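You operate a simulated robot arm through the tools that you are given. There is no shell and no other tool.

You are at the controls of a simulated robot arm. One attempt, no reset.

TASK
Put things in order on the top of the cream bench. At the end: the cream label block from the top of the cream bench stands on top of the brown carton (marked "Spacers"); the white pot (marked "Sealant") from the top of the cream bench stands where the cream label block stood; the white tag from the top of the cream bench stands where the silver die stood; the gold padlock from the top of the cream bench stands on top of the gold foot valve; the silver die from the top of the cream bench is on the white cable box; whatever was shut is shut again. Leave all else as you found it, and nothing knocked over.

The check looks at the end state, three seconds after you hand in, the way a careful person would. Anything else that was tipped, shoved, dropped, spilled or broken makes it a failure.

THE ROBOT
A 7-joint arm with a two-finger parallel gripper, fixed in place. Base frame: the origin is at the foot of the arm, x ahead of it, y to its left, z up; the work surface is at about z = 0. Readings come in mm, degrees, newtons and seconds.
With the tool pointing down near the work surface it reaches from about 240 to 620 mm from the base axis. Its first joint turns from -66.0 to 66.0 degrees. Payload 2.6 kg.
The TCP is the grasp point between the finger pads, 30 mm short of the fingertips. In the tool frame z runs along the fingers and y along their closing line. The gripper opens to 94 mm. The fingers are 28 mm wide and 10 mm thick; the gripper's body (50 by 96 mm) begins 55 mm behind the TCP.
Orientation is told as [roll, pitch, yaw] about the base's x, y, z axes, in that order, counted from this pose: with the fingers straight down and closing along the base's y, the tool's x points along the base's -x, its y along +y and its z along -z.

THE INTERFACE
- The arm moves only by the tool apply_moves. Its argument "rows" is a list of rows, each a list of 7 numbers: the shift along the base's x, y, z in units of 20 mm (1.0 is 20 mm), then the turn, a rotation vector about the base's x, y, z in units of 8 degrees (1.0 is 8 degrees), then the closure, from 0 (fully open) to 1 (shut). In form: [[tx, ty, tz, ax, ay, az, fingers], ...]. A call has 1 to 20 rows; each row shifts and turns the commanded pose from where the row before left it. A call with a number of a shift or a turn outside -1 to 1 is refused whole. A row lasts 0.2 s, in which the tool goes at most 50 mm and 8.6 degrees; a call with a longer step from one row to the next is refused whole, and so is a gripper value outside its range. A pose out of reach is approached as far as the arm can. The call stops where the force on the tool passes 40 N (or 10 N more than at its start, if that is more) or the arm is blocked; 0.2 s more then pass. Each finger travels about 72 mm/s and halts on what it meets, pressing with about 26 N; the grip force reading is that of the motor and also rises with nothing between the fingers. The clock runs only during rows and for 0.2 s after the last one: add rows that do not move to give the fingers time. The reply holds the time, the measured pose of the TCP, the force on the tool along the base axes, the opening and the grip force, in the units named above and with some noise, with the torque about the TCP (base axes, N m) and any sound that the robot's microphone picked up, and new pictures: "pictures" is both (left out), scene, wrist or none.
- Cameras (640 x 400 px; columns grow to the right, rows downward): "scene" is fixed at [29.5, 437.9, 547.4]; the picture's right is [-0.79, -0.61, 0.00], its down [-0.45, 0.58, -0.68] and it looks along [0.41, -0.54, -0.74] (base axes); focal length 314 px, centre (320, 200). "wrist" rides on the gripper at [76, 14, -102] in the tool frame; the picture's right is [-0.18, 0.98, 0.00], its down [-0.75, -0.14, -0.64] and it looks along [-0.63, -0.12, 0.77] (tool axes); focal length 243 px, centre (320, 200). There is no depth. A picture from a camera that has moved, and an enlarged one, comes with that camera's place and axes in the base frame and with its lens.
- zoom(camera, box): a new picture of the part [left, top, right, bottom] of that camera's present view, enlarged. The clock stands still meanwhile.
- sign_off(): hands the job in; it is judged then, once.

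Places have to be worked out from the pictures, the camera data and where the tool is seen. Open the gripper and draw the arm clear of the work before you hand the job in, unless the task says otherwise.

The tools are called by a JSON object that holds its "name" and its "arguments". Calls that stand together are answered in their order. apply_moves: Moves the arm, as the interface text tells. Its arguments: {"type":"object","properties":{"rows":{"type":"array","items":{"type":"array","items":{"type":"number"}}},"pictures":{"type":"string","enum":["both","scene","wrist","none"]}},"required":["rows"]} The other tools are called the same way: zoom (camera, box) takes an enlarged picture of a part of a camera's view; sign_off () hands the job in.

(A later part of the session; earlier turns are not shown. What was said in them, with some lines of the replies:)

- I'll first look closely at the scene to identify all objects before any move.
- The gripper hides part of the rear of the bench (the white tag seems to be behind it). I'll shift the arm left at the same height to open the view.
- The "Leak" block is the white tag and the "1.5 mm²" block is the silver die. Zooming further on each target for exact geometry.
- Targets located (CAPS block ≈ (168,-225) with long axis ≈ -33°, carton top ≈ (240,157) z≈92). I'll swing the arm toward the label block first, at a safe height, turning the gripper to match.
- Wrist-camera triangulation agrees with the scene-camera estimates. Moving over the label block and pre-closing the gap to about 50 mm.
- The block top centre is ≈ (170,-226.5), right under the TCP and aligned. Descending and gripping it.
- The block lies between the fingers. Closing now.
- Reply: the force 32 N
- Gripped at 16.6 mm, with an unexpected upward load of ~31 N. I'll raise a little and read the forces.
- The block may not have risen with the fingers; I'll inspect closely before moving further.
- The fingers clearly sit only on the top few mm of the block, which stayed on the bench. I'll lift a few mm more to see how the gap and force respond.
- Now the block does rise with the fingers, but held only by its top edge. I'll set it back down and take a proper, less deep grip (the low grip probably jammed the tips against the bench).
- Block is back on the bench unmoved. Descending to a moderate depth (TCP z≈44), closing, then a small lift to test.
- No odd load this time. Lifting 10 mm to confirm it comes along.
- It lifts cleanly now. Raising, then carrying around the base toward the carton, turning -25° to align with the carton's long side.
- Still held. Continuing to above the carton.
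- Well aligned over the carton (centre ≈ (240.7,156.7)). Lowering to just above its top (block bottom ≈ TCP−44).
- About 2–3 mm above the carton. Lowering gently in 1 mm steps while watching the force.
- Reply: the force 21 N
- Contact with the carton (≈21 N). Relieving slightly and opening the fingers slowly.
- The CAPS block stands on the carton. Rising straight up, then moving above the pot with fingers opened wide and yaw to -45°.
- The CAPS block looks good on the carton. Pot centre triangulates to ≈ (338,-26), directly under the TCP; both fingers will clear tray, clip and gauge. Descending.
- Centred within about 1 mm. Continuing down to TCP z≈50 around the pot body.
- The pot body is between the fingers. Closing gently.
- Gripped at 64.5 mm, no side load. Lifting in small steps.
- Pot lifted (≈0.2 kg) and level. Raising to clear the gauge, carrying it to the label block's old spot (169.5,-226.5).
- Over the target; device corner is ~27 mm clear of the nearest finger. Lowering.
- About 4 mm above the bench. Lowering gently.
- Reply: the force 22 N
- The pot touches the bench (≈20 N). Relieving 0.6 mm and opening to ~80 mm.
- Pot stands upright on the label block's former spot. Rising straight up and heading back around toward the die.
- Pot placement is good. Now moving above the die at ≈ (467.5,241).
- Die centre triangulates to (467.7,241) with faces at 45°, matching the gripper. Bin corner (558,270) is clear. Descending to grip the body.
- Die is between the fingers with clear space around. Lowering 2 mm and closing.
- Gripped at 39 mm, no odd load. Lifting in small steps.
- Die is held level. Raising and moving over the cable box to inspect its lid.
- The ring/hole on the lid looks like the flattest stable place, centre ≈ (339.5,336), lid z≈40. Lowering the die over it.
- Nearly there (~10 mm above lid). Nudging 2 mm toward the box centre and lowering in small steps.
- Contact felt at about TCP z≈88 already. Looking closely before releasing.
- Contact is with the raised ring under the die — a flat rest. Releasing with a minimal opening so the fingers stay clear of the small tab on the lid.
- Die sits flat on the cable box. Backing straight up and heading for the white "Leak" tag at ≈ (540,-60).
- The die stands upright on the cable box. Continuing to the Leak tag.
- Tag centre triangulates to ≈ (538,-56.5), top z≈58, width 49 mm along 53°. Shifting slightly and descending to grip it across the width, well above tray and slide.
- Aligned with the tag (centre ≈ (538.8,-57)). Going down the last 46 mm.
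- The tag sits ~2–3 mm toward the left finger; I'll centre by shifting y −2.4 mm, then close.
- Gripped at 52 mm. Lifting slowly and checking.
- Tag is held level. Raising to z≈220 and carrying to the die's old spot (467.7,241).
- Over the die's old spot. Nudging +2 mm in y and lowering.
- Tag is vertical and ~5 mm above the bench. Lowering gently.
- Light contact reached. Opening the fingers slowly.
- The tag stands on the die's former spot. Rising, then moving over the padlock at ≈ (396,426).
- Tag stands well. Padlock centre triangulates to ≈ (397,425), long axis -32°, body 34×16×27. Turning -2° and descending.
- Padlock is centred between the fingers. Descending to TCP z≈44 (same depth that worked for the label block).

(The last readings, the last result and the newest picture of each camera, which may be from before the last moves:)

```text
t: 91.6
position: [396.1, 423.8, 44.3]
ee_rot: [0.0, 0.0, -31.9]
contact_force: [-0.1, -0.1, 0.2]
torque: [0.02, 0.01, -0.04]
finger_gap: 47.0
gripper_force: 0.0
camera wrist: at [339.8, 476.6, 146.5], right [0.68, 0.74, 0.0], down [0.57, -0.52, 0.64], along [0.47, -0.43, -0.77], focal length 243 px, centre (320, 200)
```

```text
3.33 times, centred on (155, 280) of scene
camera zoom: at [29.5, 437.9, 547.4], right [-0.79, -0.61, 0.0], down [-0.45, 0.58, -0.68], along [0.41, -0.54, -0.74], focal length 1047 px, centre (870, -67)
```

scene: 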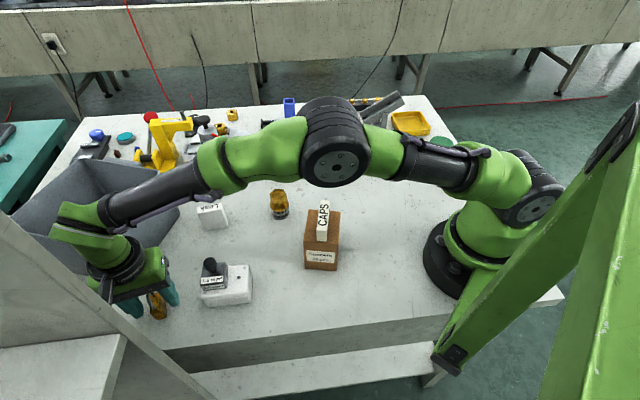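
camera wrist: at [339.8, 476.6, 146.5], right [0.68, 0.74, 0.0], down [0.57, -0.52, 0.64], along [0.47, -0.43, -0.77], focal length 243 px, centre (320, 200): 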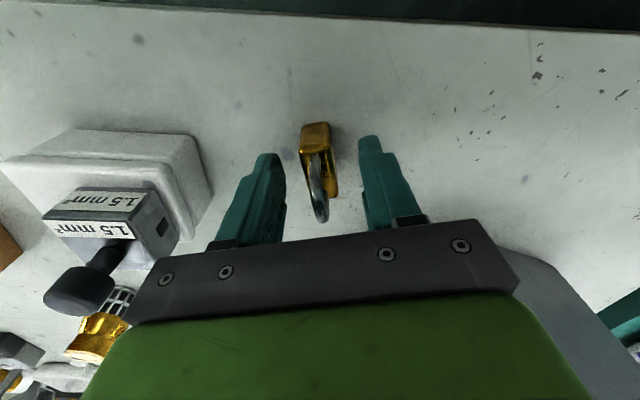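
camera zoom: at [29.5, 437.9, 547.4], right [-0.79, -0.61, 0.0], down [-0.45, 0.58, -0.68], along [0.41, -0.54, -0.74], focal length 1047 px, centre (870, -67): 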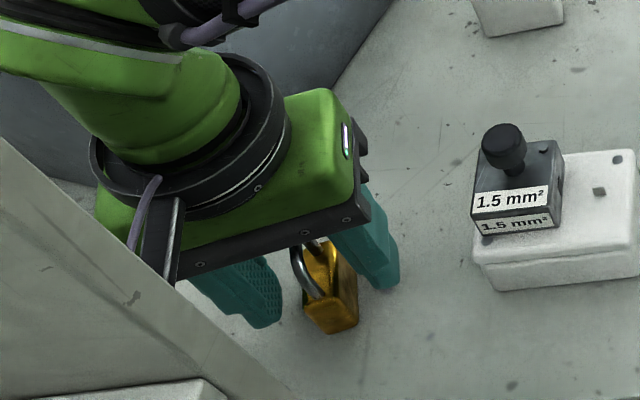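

Padlock is between the pads. Closing.

{"name": "apply_moves", "arguments": {"rows": [[0, 0, 0, 0, 0, 0, 0.6], [0, 0, 0, 0, 0, 0, 0.7], [0, 0, 0, 0, 0, 0, 0.78], [0, 0, 0, 0, 0, 0, 0.86], [0, 0, 0, 0, 0, 0, 0.95], [0, 0, 0, 0, 0, 0, 0.95]]}}

{"name": "zoom", "arguments": {"camera": "wrist", "box": [220, 60, 420, 220]}}

```text
t: 93.0
position: [396.0, 425.3, 43.5]
ee_rot: [0.0, 0.0, -31.9]
contact_force: [0.3, 0.4, 0.9]
torque: [0.0, -0.03, 0.0]
finger_gap: 17.2
gripper_force: 25.5
camera wrist: at [339.9, 476.6, 146.8], right [0.68, 0.74, 0.0], down [0.57, -0.52, 0.64], along [0.47, -0.43, -0.77], focal length 243 px, centre (320, 200)
```

scene: 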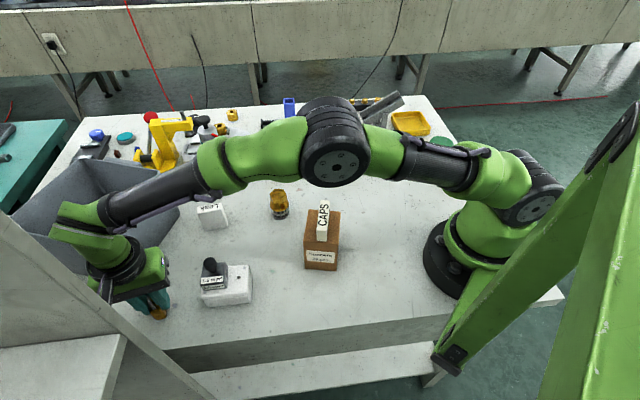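
wrist: 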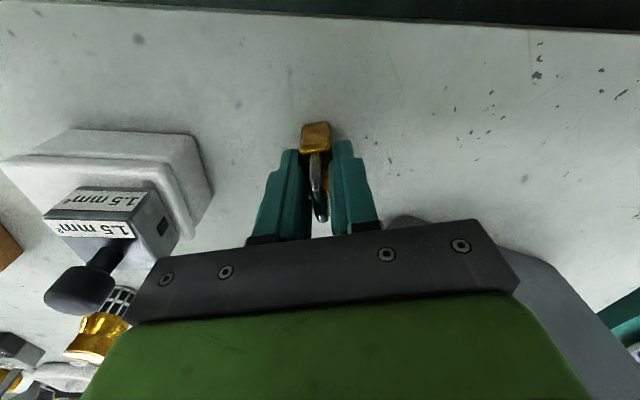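

```text
2.50 times, centred on (320, 140) of wrist
camera zoom: at [339.9, 476.6, 146.8], right [0.68, 0.74, 0.0], down [0.57, -0.52, 0.64], along [0.47, -0.43, -0.77], focal length 606 px, centre (320, 350)
```

zoom: 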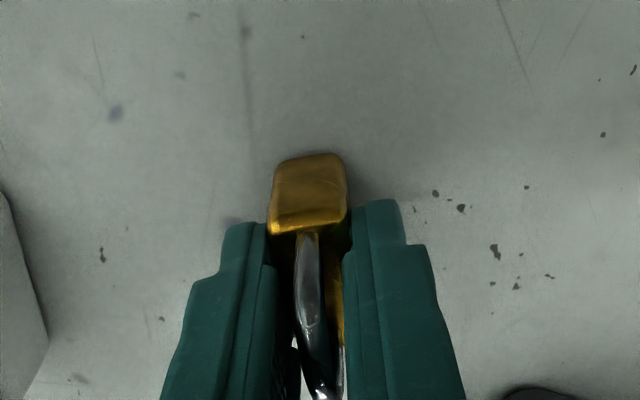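

Gripped at 17 mm with no extra load. Lifting gently and checking it comes along.

{"name": "apply_moves", "arguments": {"rows": [[0, 0, 0.1, 0, 0, 0, 0.95], [0, 0, 0.2, 0, 0, 0, 0.95], [0, 0, 0.3, 0, 0, 0, 0.95], [0, 0, 0.4, 0, 0, 0, 0.95], [0, 0, 0, 0, 0, 0, 0.95]]}}

{"name": "zoom", "arguments": {"camera": "wrist", "box": [220, 60, 420, 220]}}

{"name": "zoom", "arguments": {"camera": "scene", "box": [90, 220, 220, 340]}}

```text
t: 94.2
position: [396.2, 426.6, 64.8]
ee_rot: [0.1, 0.0, -31.9]
contact_force: [-0.2, -0.4, -1.4]
torque: [0.0, -0.02, 0.01]
finger_gap: 17.1
gripper_force: 26.2
camera wrist: at [339.8, 477.0, 166.3], right [0.68, 0.74, 0.0], down [0.57, -0.52, 0.64], along [0.47, -0.43, -0.77], focal length 243 px, centre (320, 200)
```

scene: 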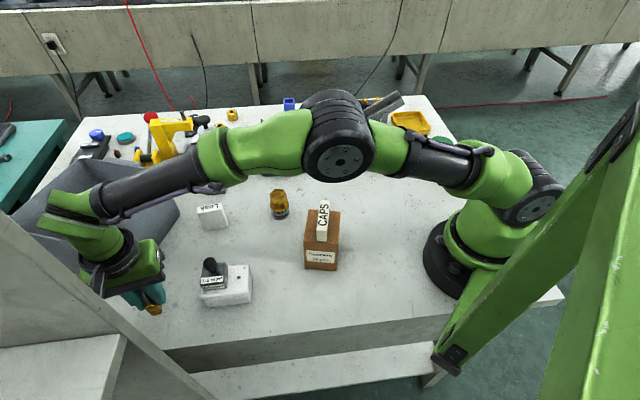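
wrist: 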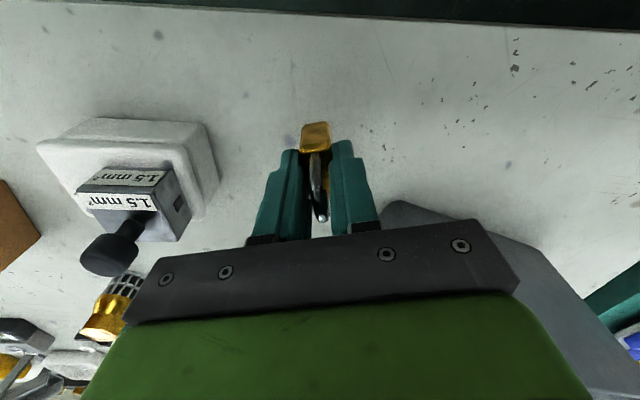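

```text
2.50 times, centred on (320, 140) of wrist
camera zoom: at [339.8, 477.0, 166.3], right [0.68, 0.74, 0.0], down [0.57, -0.52, 0.64], along [0.47, -0.43, -0.77], focal length 606 px, centre (320, 350)
```

zoom: 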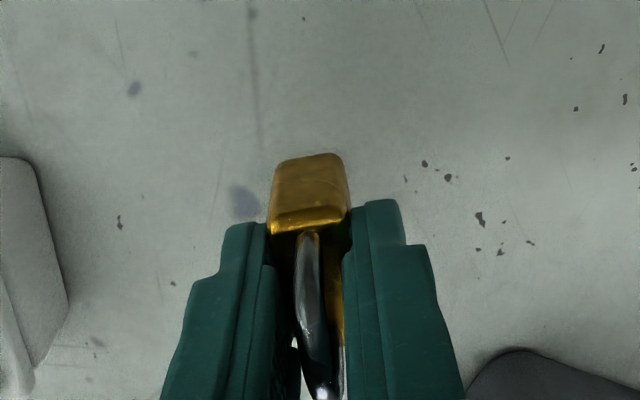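

```text
3.33 times, centred on (155, 280) of scene
camera zoom: at [29.5, 437.9, 547.4], right [-0.79, -0.61, 0.0], down [-0.45, 0.58, -0.68], along [0.41, -0.54, -0.74], focal length 1047 px, centre (870, -67)
```

zoom: 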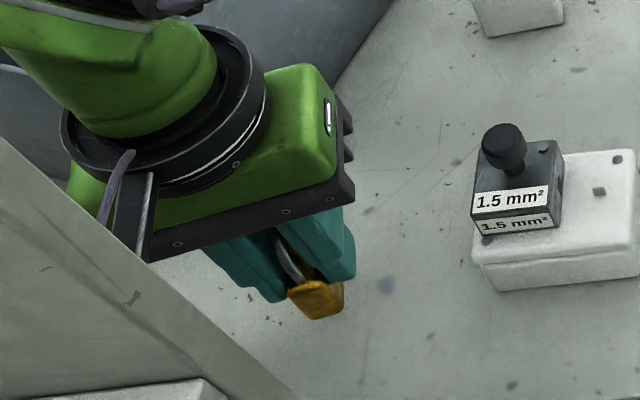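

Padlock held firmly and level. Raising to z≈180 and moving over the foot valve (≈ (383,127.5)), turning +8° to lie along a hex diagonal.

{"name": "apply_moves", "arguments": {"rows": [[0, 0, 0.8, 0, 0, 0, 0.95], [0, 0, 1, 0, 0, 0, 0.95], [0, 0, 1, 0, 0, 0, 0.95], [0, 0, 1, 0, 0, 0, 0.95], [0, 0, 1, 0, 0, 0, 0.95], [0, 0, 1, 0, 0, 0, 0.95], [-0.044, -0.9, 0, 0, 0, 0.1, 0.95], [-0.044, -0.9, 0, 0, 0, 0.1, 0.95], [-0.044, -0.9, 0, 0, 0, 0.1, 0.95], [-0.044, -0.9, 0, 0, 0, 0.1, 0.95], [-0.044, -0.9, 0, 0, 0, 0.1, 0.95], [-0.044, -0.9, 0, 0, 0, 0.1, 0.95], [-0.044, -0.9, 0, 0, 0, 0.1, 0.95], [-0.044, -0.9, 0, 0, 0, 0.1, 0.95], [-0.044, -0.9, 0, 0, 0, 0.1, 0.95], [-0.044, -0.9, 0, 0, 0, 0.1, 0.95], [0, 0, 0, 0, 0, 0, 0.95]]}}

{"name": "zoom", "arguments": {"camera": "wrist", "box": [200, 40, 440, 240]}}

```text
t: 97.8
position: [386.2, 247.1, 179.9]
ee_rot: [0.0, 0.0, -23.9]
contact_force: [-0.8, 0.2, -0.9]
torque: [0.0, 0.02, -0.02]
finger_gap: 17.3
gripper_force: 25.5
camera wrist: at [324.5, 290.1, 281.9], right [0.57, 0.82, 0.0], down [0.63, -0.43, 0.64], along [0.53, -0.36, -0.77], focal length 243 px, centre (320, 200)
```

scene: 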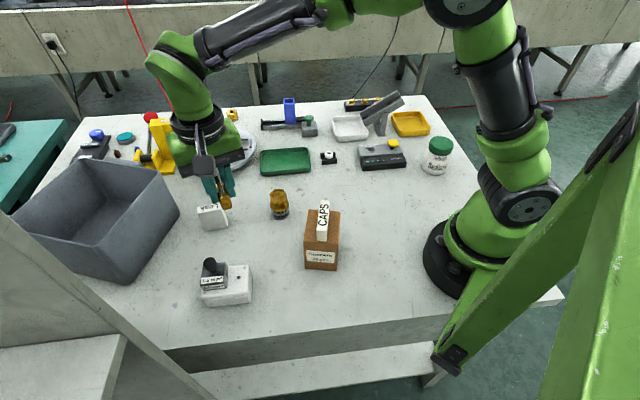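
wrist: 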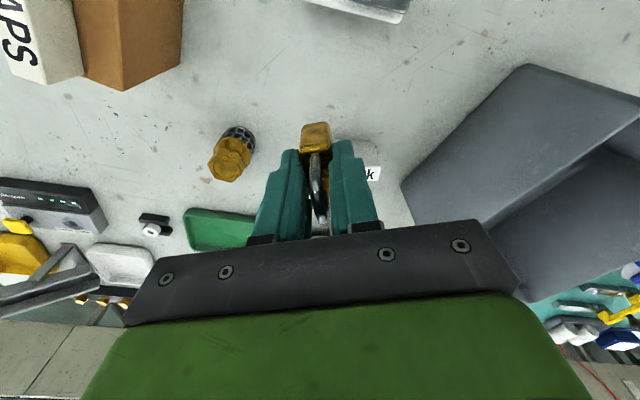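

```text
2.00 times, centred on (320, 140) of wrist
camera zoom: at [324.5, 290.1, 281.9], right [0.57, 0.82, 0.0], down [0.63, -0.43, 0.64], along [0.53, -0.36, -0.77], focal length 485 px, centre (320, 320)
```

zoom: 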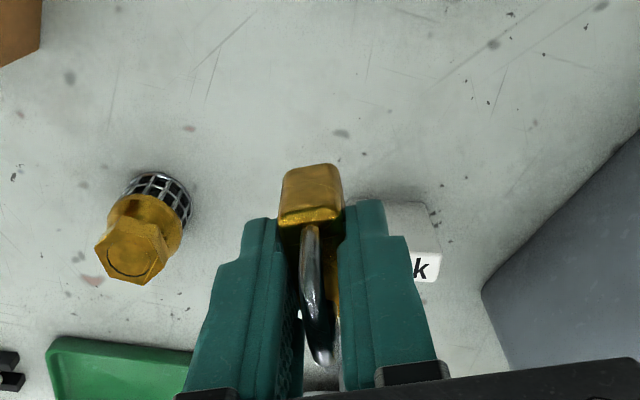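

Valve top now triangulates to ≈ (382,128), z≈61. Moving the last stretch above it.

{"name": "apply_moves", "arguments": {"rows": [[-0.05, -0.98, 0, 0, 0, 0, 0.95], [-0.05, -0.98, 0, 0, 0, 0, 0.95], [-0.05, -0.98, 0, 0, 0, 0, 0.95], [-0.05, -0.98, 0, 0, 0, 0, 0.95], [-0.05, -0.98, 0, 0, 0, 0, 0.95], [-0.05, -0.98, 0, 0, 0, 0, 0.95], [0, 0, -1, 0, 0, 0, 0.95], [0, 0, -1, 0, 0, 0, 0.95], [0, 0, 0, 0, 0, 0, 0.95]]}}

{"name": "zoom", "arguments": {"camera": "wrist", "box": [240, 60, 400, 200]}}

{"name": "zoom", "arguments": {"camera": "scene", "box": [240, 120, 330, 230]}}

```text
t: 99.8
position: [381.9, 128.5, 138.6]
ee_rot: [-0.1, -0.1, -24.0]
contact_force: [0.5, 0.1, -1.0]
torque: [0.0, -0.04, -0.04]
finger_gap: 17.3
gripper_force: 25.9
camera wrist: at [318.5, 172.9, 241.7], right [0.57, 0.82, 0.0], down [0.63, -0.43, 0.64], along [0.53, -0.36, -0.77], focal length 243 px, centre (320, 200)
```

scene: 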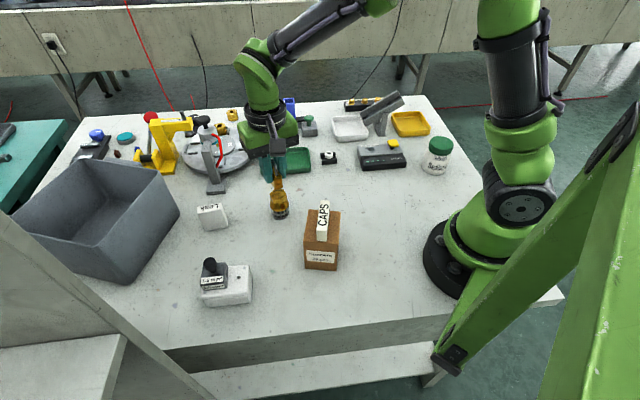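
wrist: 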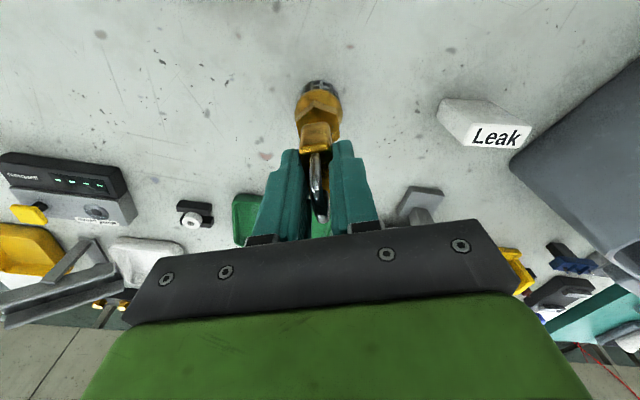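

```text
2.86 times, centred on (320, 130) of wrist
camera zoom: at [318.5, 172.9, 241.7], right [0.57, 0.82, 0.0], down [0.63, -0.43, 0.64], along [0.53, -0.36, -0.77], focal length 693 px, centre (320, 400)
```

zoom: 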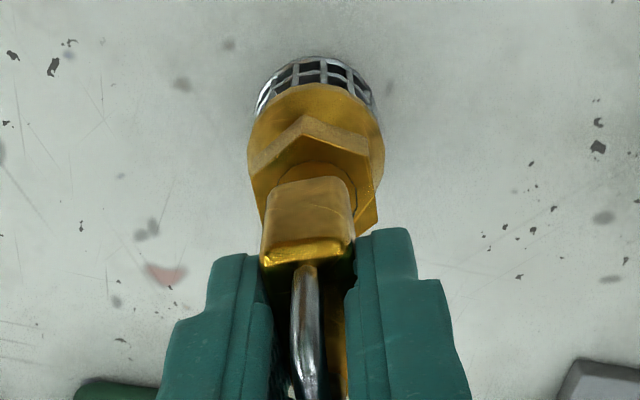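

```text
3.64 times, centred on (285, 175) of scene
camera zoom: at [29.5, 437.9, 547.4], right [-0.79, -0.61, 0.0], down [-0.45, 0.58, -0.68], along [0.41, -0.54, -0.74], focal length 1142 px, centre (447, 291)
```

zoom: 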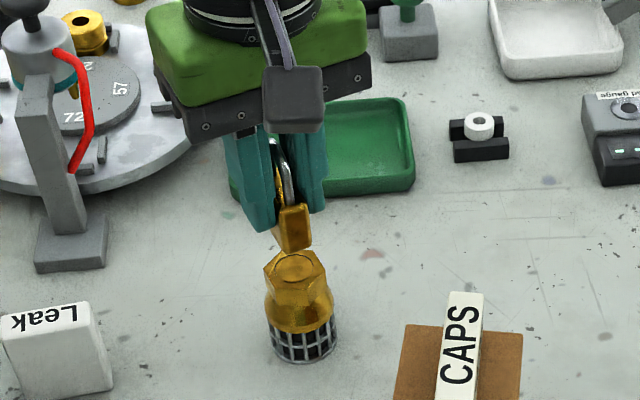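

Padlock is right above the hex. Lowering most of the remaining ~34 mm.

{"name": "apply_moves", "arguments": {"rows": [[0, 0, -0.8, 0, 0, 0, 0.95], [0, 0, -0.4, 0, 0, 0, 0.95], [0, 0, -0.2, 0, 0, 0, 0.95], [0, 0, 0, 0, 0, 0, 0.95]]}}

{"name": "zoom", "arguments": {"camera": "wrist", "box": [260, 80, 380, 180]}}

{"name": "zoom", "arguments": {"camera": "scene", "box": [250, 160, 310, 225]}}

```text
t: 100.8
position: [381.3, 129.6, 111.7]
ee_rot: [0.0, 0.0, -23.9]
contact_force: [0.2, 0.2, -0.7]
torque: [0.0, -0.02, 0.0]
finger_gap: 17.4
gripper_force: 26.1
camera wrist: at [319.1, 173.2, 213.5], right [0.57, 0.82, 0.0], down [0.63, -0.43, 0.64], along [0.53, -0.36, -0.77], focal length 243 px, centre (320, 200)
```

scene: 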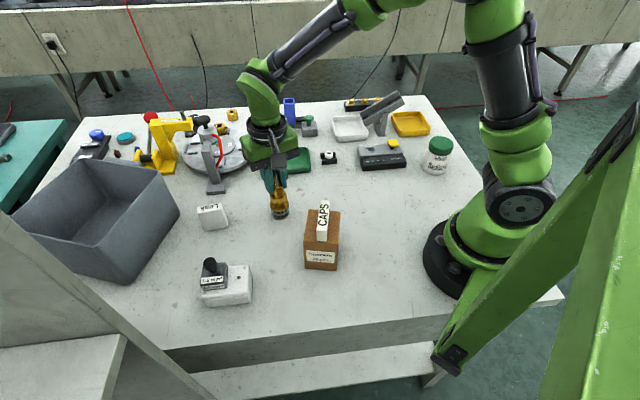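
wrist: 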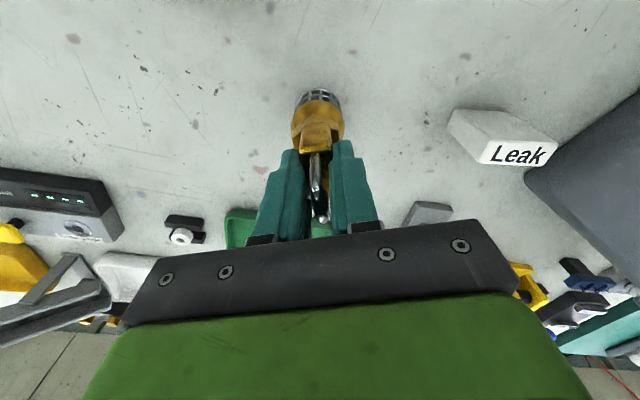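

```text
4.00 times, centred on (320, 130) of wrist
camera zoom: at [319.1, 173.2, 213.5], right [0.57, 0.82, 0.0], down [0.63, -0.43, 0.64], along [0.53, -0.36, -0.77], focal length 970 px, centre (320, 480)
```

zoom: 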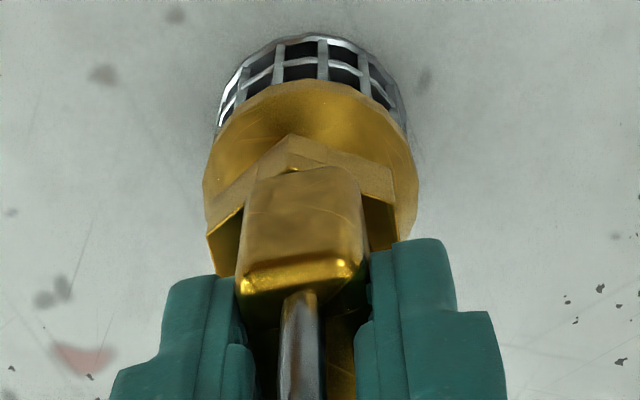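

```text
6.15 times, centred on (280, 192) of scene
camera zoom: at [29.5, 437.9, 547.4], right [-0.79, -0.61, 0.0], down [-0.45, 0.58, -0.68], along [0.41, -0.54, -0.74], focal length 1933 px, centre (566, 246)
```

zoom: 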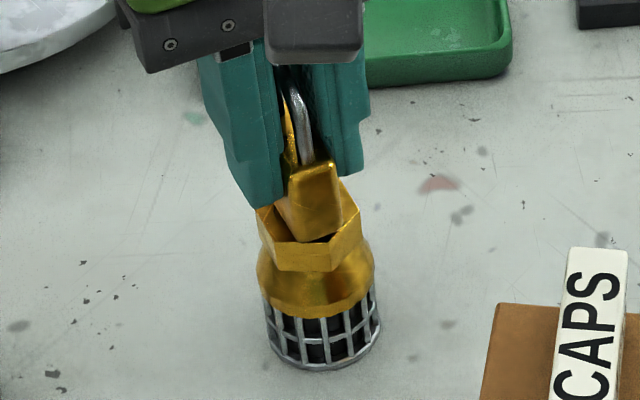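

Laterally centred on the hex. Stepping down carefully.

{"name": "apply_moves", "arguments": {"rows": [[0, 0, -0.2, 0, 0, 0, 0.95], [0, 0, 0, 0, 0, 0, 0.95]], "pictures": "none"}}

```text
t: 101.4
position: [380.8, 128.6, 108.2]
ee_rot: [0.1, 0.0, -23.9]
contact_force: [-2.9, -1.6, 11.7]
torque: [-0.04, 0.21, 0.02]
finger_gap: 17.3
gripper_force: 26.0
```

Contact on the valve (≈12 N). Checking pictures before release.

{"name": "zoom", "arguments": {"camera": "scene", "box": [250, 160, 310, 225]}}

{"name": "zoom", "arguments": {"camera": "wrist", "box": [260, 80, 380, 180]}}

```text
6.15 times, centred on (280, 192) of scene
camera zoom: at [29.5, 437.8, 547.5], right [-0.79, -0.61, 0.0], down [-0.45, 0.58, -0.68], along [0.42, -0.54, -0.74], focal length 1933 px, centre (566, 246)
```

zoom: 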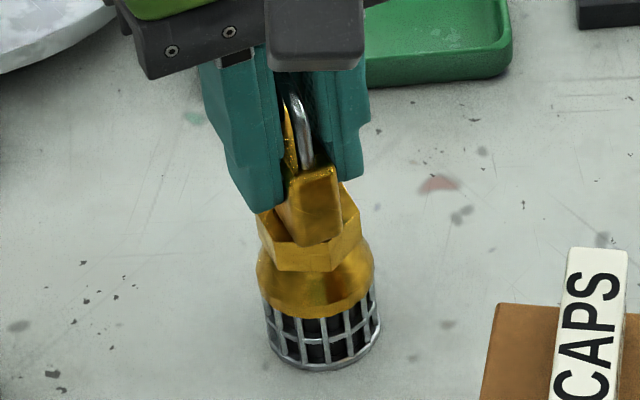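

```text
4.00 times, centred on (320, 130) of wrist
camera zoom: at [319.3, 172.9, 210.6], right [0.57, 0.82, 0.0], down [0.63, -0.44, 0.64], along [0.53, -0.36, -0.77], focal length 970 px, centre (320, 480)
```

zoom: 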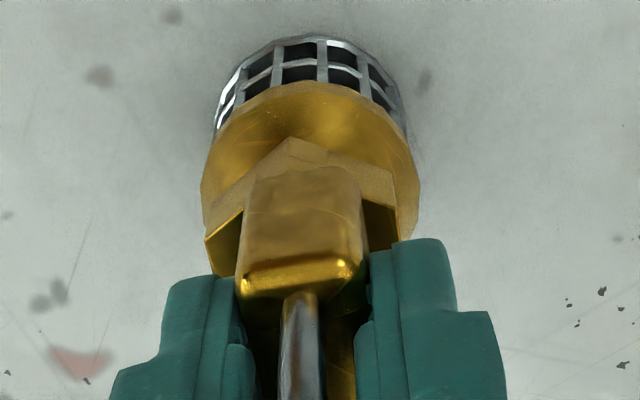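

Padlock is centred on the hex (ends ≈ ±17 mm from the valve axis). Relieving slightly and opening slowly.

{"name": "apply_moves", "arguments": {"rows": [[0, 0, 0.015, 0, 0, 0, 0.95], [0, 0, 0, 0, 0, 0, 0.85], [0, 0, 0, 0, 0, 0, 0.8], [0, 0, 0, 0, 0, 0, 0.76], [0, 0, 0, 0, 0, 0, 0.72], [0, 0, 0, 0, 0, 0, 0.68], [0, 0, 0, 0, 0, 0, 0.65], [0, 0, 0, 0, 0, 0, 0.65]]}}

{"name": "zoom", "arguments": {"camera": "scene", "box": [250, 160, 310, 225]}}

{"name": "zoom", "arguments": {"camera": "wrist", "box": [240, 60, 400, 200]}}

```text
t: 103.2
position: [381.8, 129.2, 107.4]
ee_rot: [0.1, 0.0, -23.9]
contact_force: [-1.1, -0.3, -0.1]
torque: [-0.01, 0.0, -0.04]
finger_gap: 32.7
gripper_force: 0.0
camera wrist: at [319.2, 172.6, 210.4], right [0.57, 0.82, 0.0], down [0.63, -0.43, 0.64], along [0.53, -0.36, -0.77], focal length 243 px, centre (320, 200)
```

scene: 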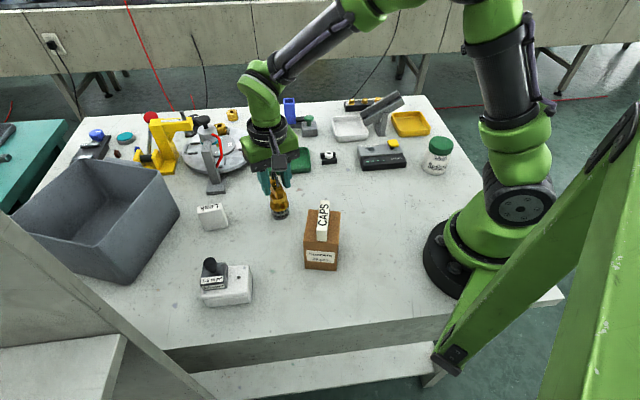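
wrist: 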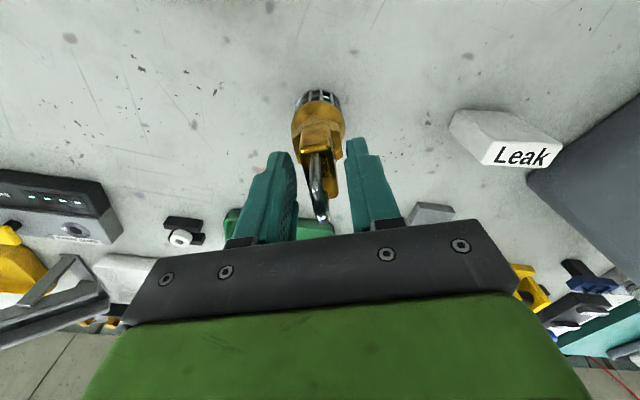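

```text
6.15 times, centred on (280, 192) of scene
camera zoom: at [29.5, 437.9, 547.4], right [-0.79, -0.61, 0.0], down [-0.45, 0.58, -0.68], along [0.41, -0.54, -0.74], focal length 1933 px, centre (566, 246)
```

zoom: 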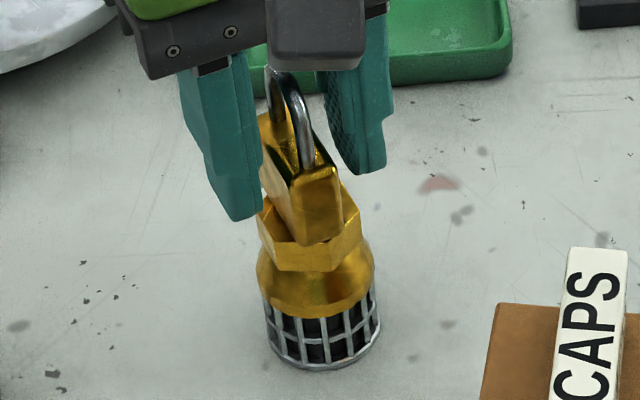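

```text
2.86 times, centred on (320, 130) of wrist
camera zoom: at [319.2, 172.6, 210.4], right [0.57, 0.82, 0.0], down [0.63, -0.43, 0.64], along [0.53, -0.36, -0.77], focal length 693 px, centre (320, 400)
```

zoom: 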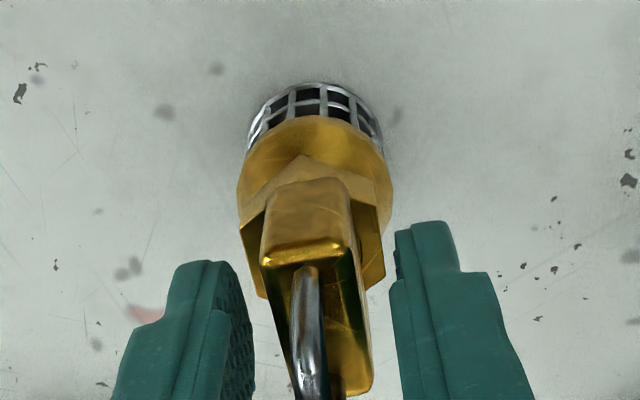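

Padlock stands upright on the valve. Backing straight up.

{"name": "apply_moves", "arguments": {"rows": [[0, 0, 0.2, 0, 0, 0, 0.65], [0, 0, 0.4, 0, 0, 0, 0.65], [0, 0, 0.8, 0, 0, 0, 0.65], [0, 0, 1, 0, 0, 0, 0.65], [0, 0, 1, 0, 0, 0, 0.6], [0, 0, 1, 0, 0, 0, 0.5], [0, 0, 1, 0, 0, 0, 0.4], [0, 0, 1, 0, 0, 0, 0.3], [0, 0, 1, 0, 0, 0, 0.2], [0, 0, 1, 0, 0, 0, 0.1], [0, 0, 1, 0, 0, 0, 0.05], [0, 0, 0.5, 0, 0, 0, 0.05], [0, 0, 0, 0, 0, 0, 0.05]]}}

{"name": "zoom", "arguments": {"camera": "scene", "box": [250, 160, 310, 225]}}

```text
t: 106.0
position: [380.3, 127.3, 307.5]
ee_rot: [-0.1, 0.0, -23.9]
contact_force: [-0.4, 0.4, -1.1]
torque: [0.0, 0.0, -0.03]
finger_gap: 89.2
gripper_force: 0.0
camera wrist: at [317.6, 171.0, 409.1], right [0.57, 0.82, 0.0], down [0.63, -0.43, 0.64], along [0.53, -0.36, -0.77], focal length 243 px, centre (320, 200)
```

scene: 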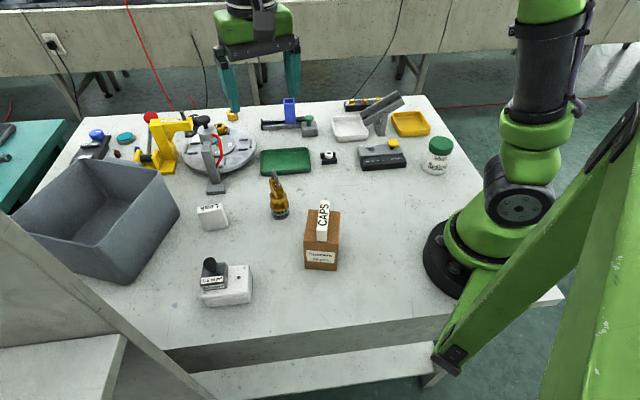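
wrist: 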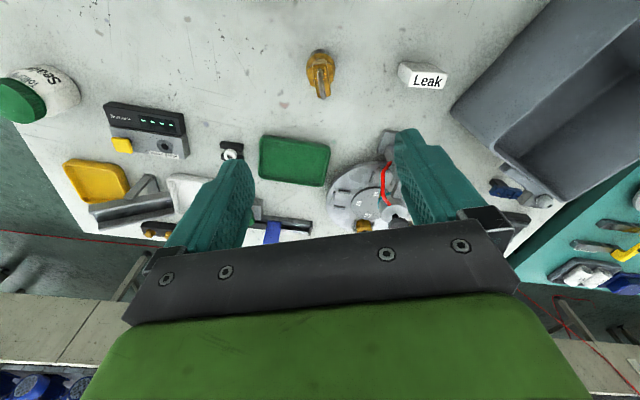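

```text
6.15 times, centred on (280, 192) of scene
camera zoom: at [29.5, 437.9, 547.4], right [-0.79, -0.61, 0.0], down [-0.45, 0.58, -0.68], along [0.41, -0.54, -0.74], focal length 1933 px, centre (566, 246)
```

zoom: 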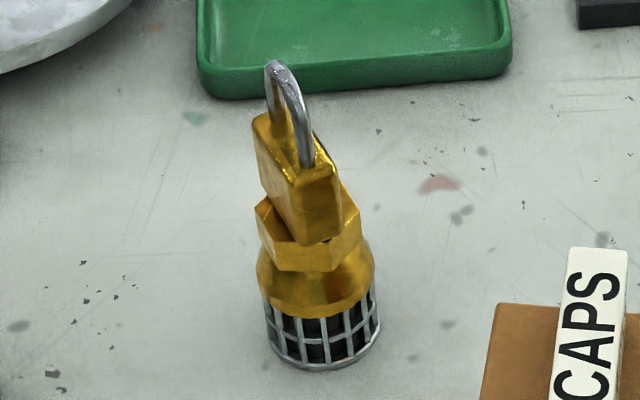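

Everything is in place; a final check of all areas for anything disturbed.

{"name": "zoom", "arguments": {"camera": "scene", "box": [60, 90, 270, 220]}}

{"name": "zoom", "arguments": {"camera": "scene", "box": [250, 80, 460, 210]}}

{"name": "zoom", "arguments": {"camera": "scene", "box": [150, 190, 360, 320]}}

```text
3.05 times, centred on (165, 155) of scene
camera zoom: at [29.5, 437.9, 547.4], right [-0.79, -0.61, 0.0], down [-0.45, 0.58, -0.68], along [0.41, -0.54, -0.74], focal length 957 px, centre (792, 337)
```

zoom: 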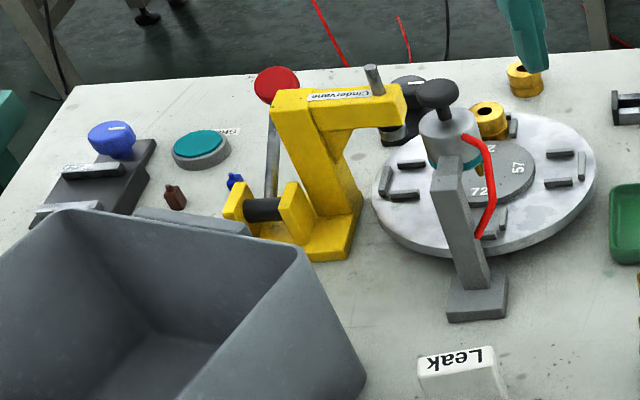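

```text
3.05 times, centred on (355, 145) of scene
camera zoom: at [29.5, 437.9, 547.4], right [-0.79, -0.61, 0.0], down [-0.45, 0.58, -0.68], along [0.41, -0.54, -0.74], focal length 957 px, centre (213, 368)
```

zoom: 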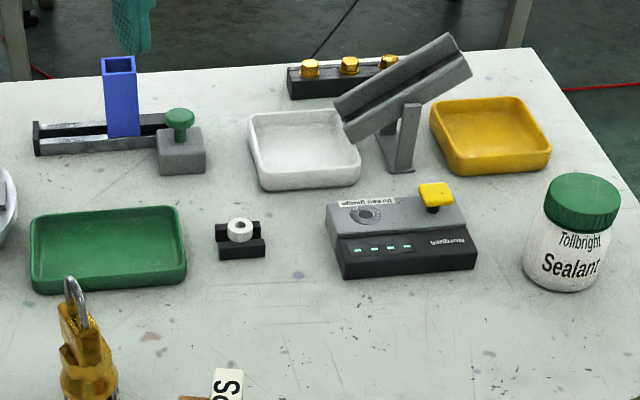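

```text
3.05 times, centred on (255, 255) of scene
camera zoom: at [29.5, 437.9, 547.4], right [-0.79, -0.61, 0.0], down [-0.45, 0.58, -0.68], along [0.41, -0.54, -0.74], focal length 957 px, centre (518, 32)
```

zoom: 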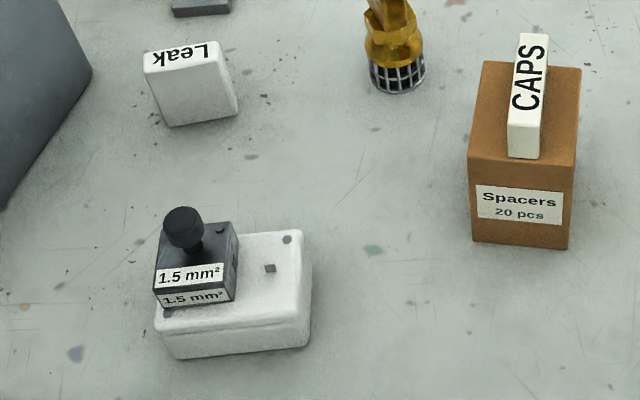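

All five items are where they should be, nothing else looks disturbed. The gripper is open and about 15 cm above everything, so I'm handing in.

{"name": "sign_off", "arguments": {}}

```text
The job is handed in.
```

I moved all five items and handed the job in. In the final pictures everything is upright and nothing else looks moved.

| Item | Where it is now |
|---|---|
| Cream label block ("CAPS") | Standing on top of the brown "Spacers" carton |
| White "Sealant" pot | Standing where the label block stood |
| Silver die ("1.5 mm²") | On the white cable box, toward one end of the lid and about 3 mm in from the edge |
| White tag ("Leak") | Standing where the silver die stood |
| Gold padlock | Standing on top of the gold foot valve, centred on its hex |

- **First grip on the label block:** the fingers slid up the block instead of lifting it. I set it back down and gripped it again slightly higher. It moved by about 1 mm at most before I lifted it.
- **Anything shut:** I saw nothing that needed opening, so there was nothing to shut again.
- **Arm:** I left it with the gripper open, about 15 cm above the tallest item.
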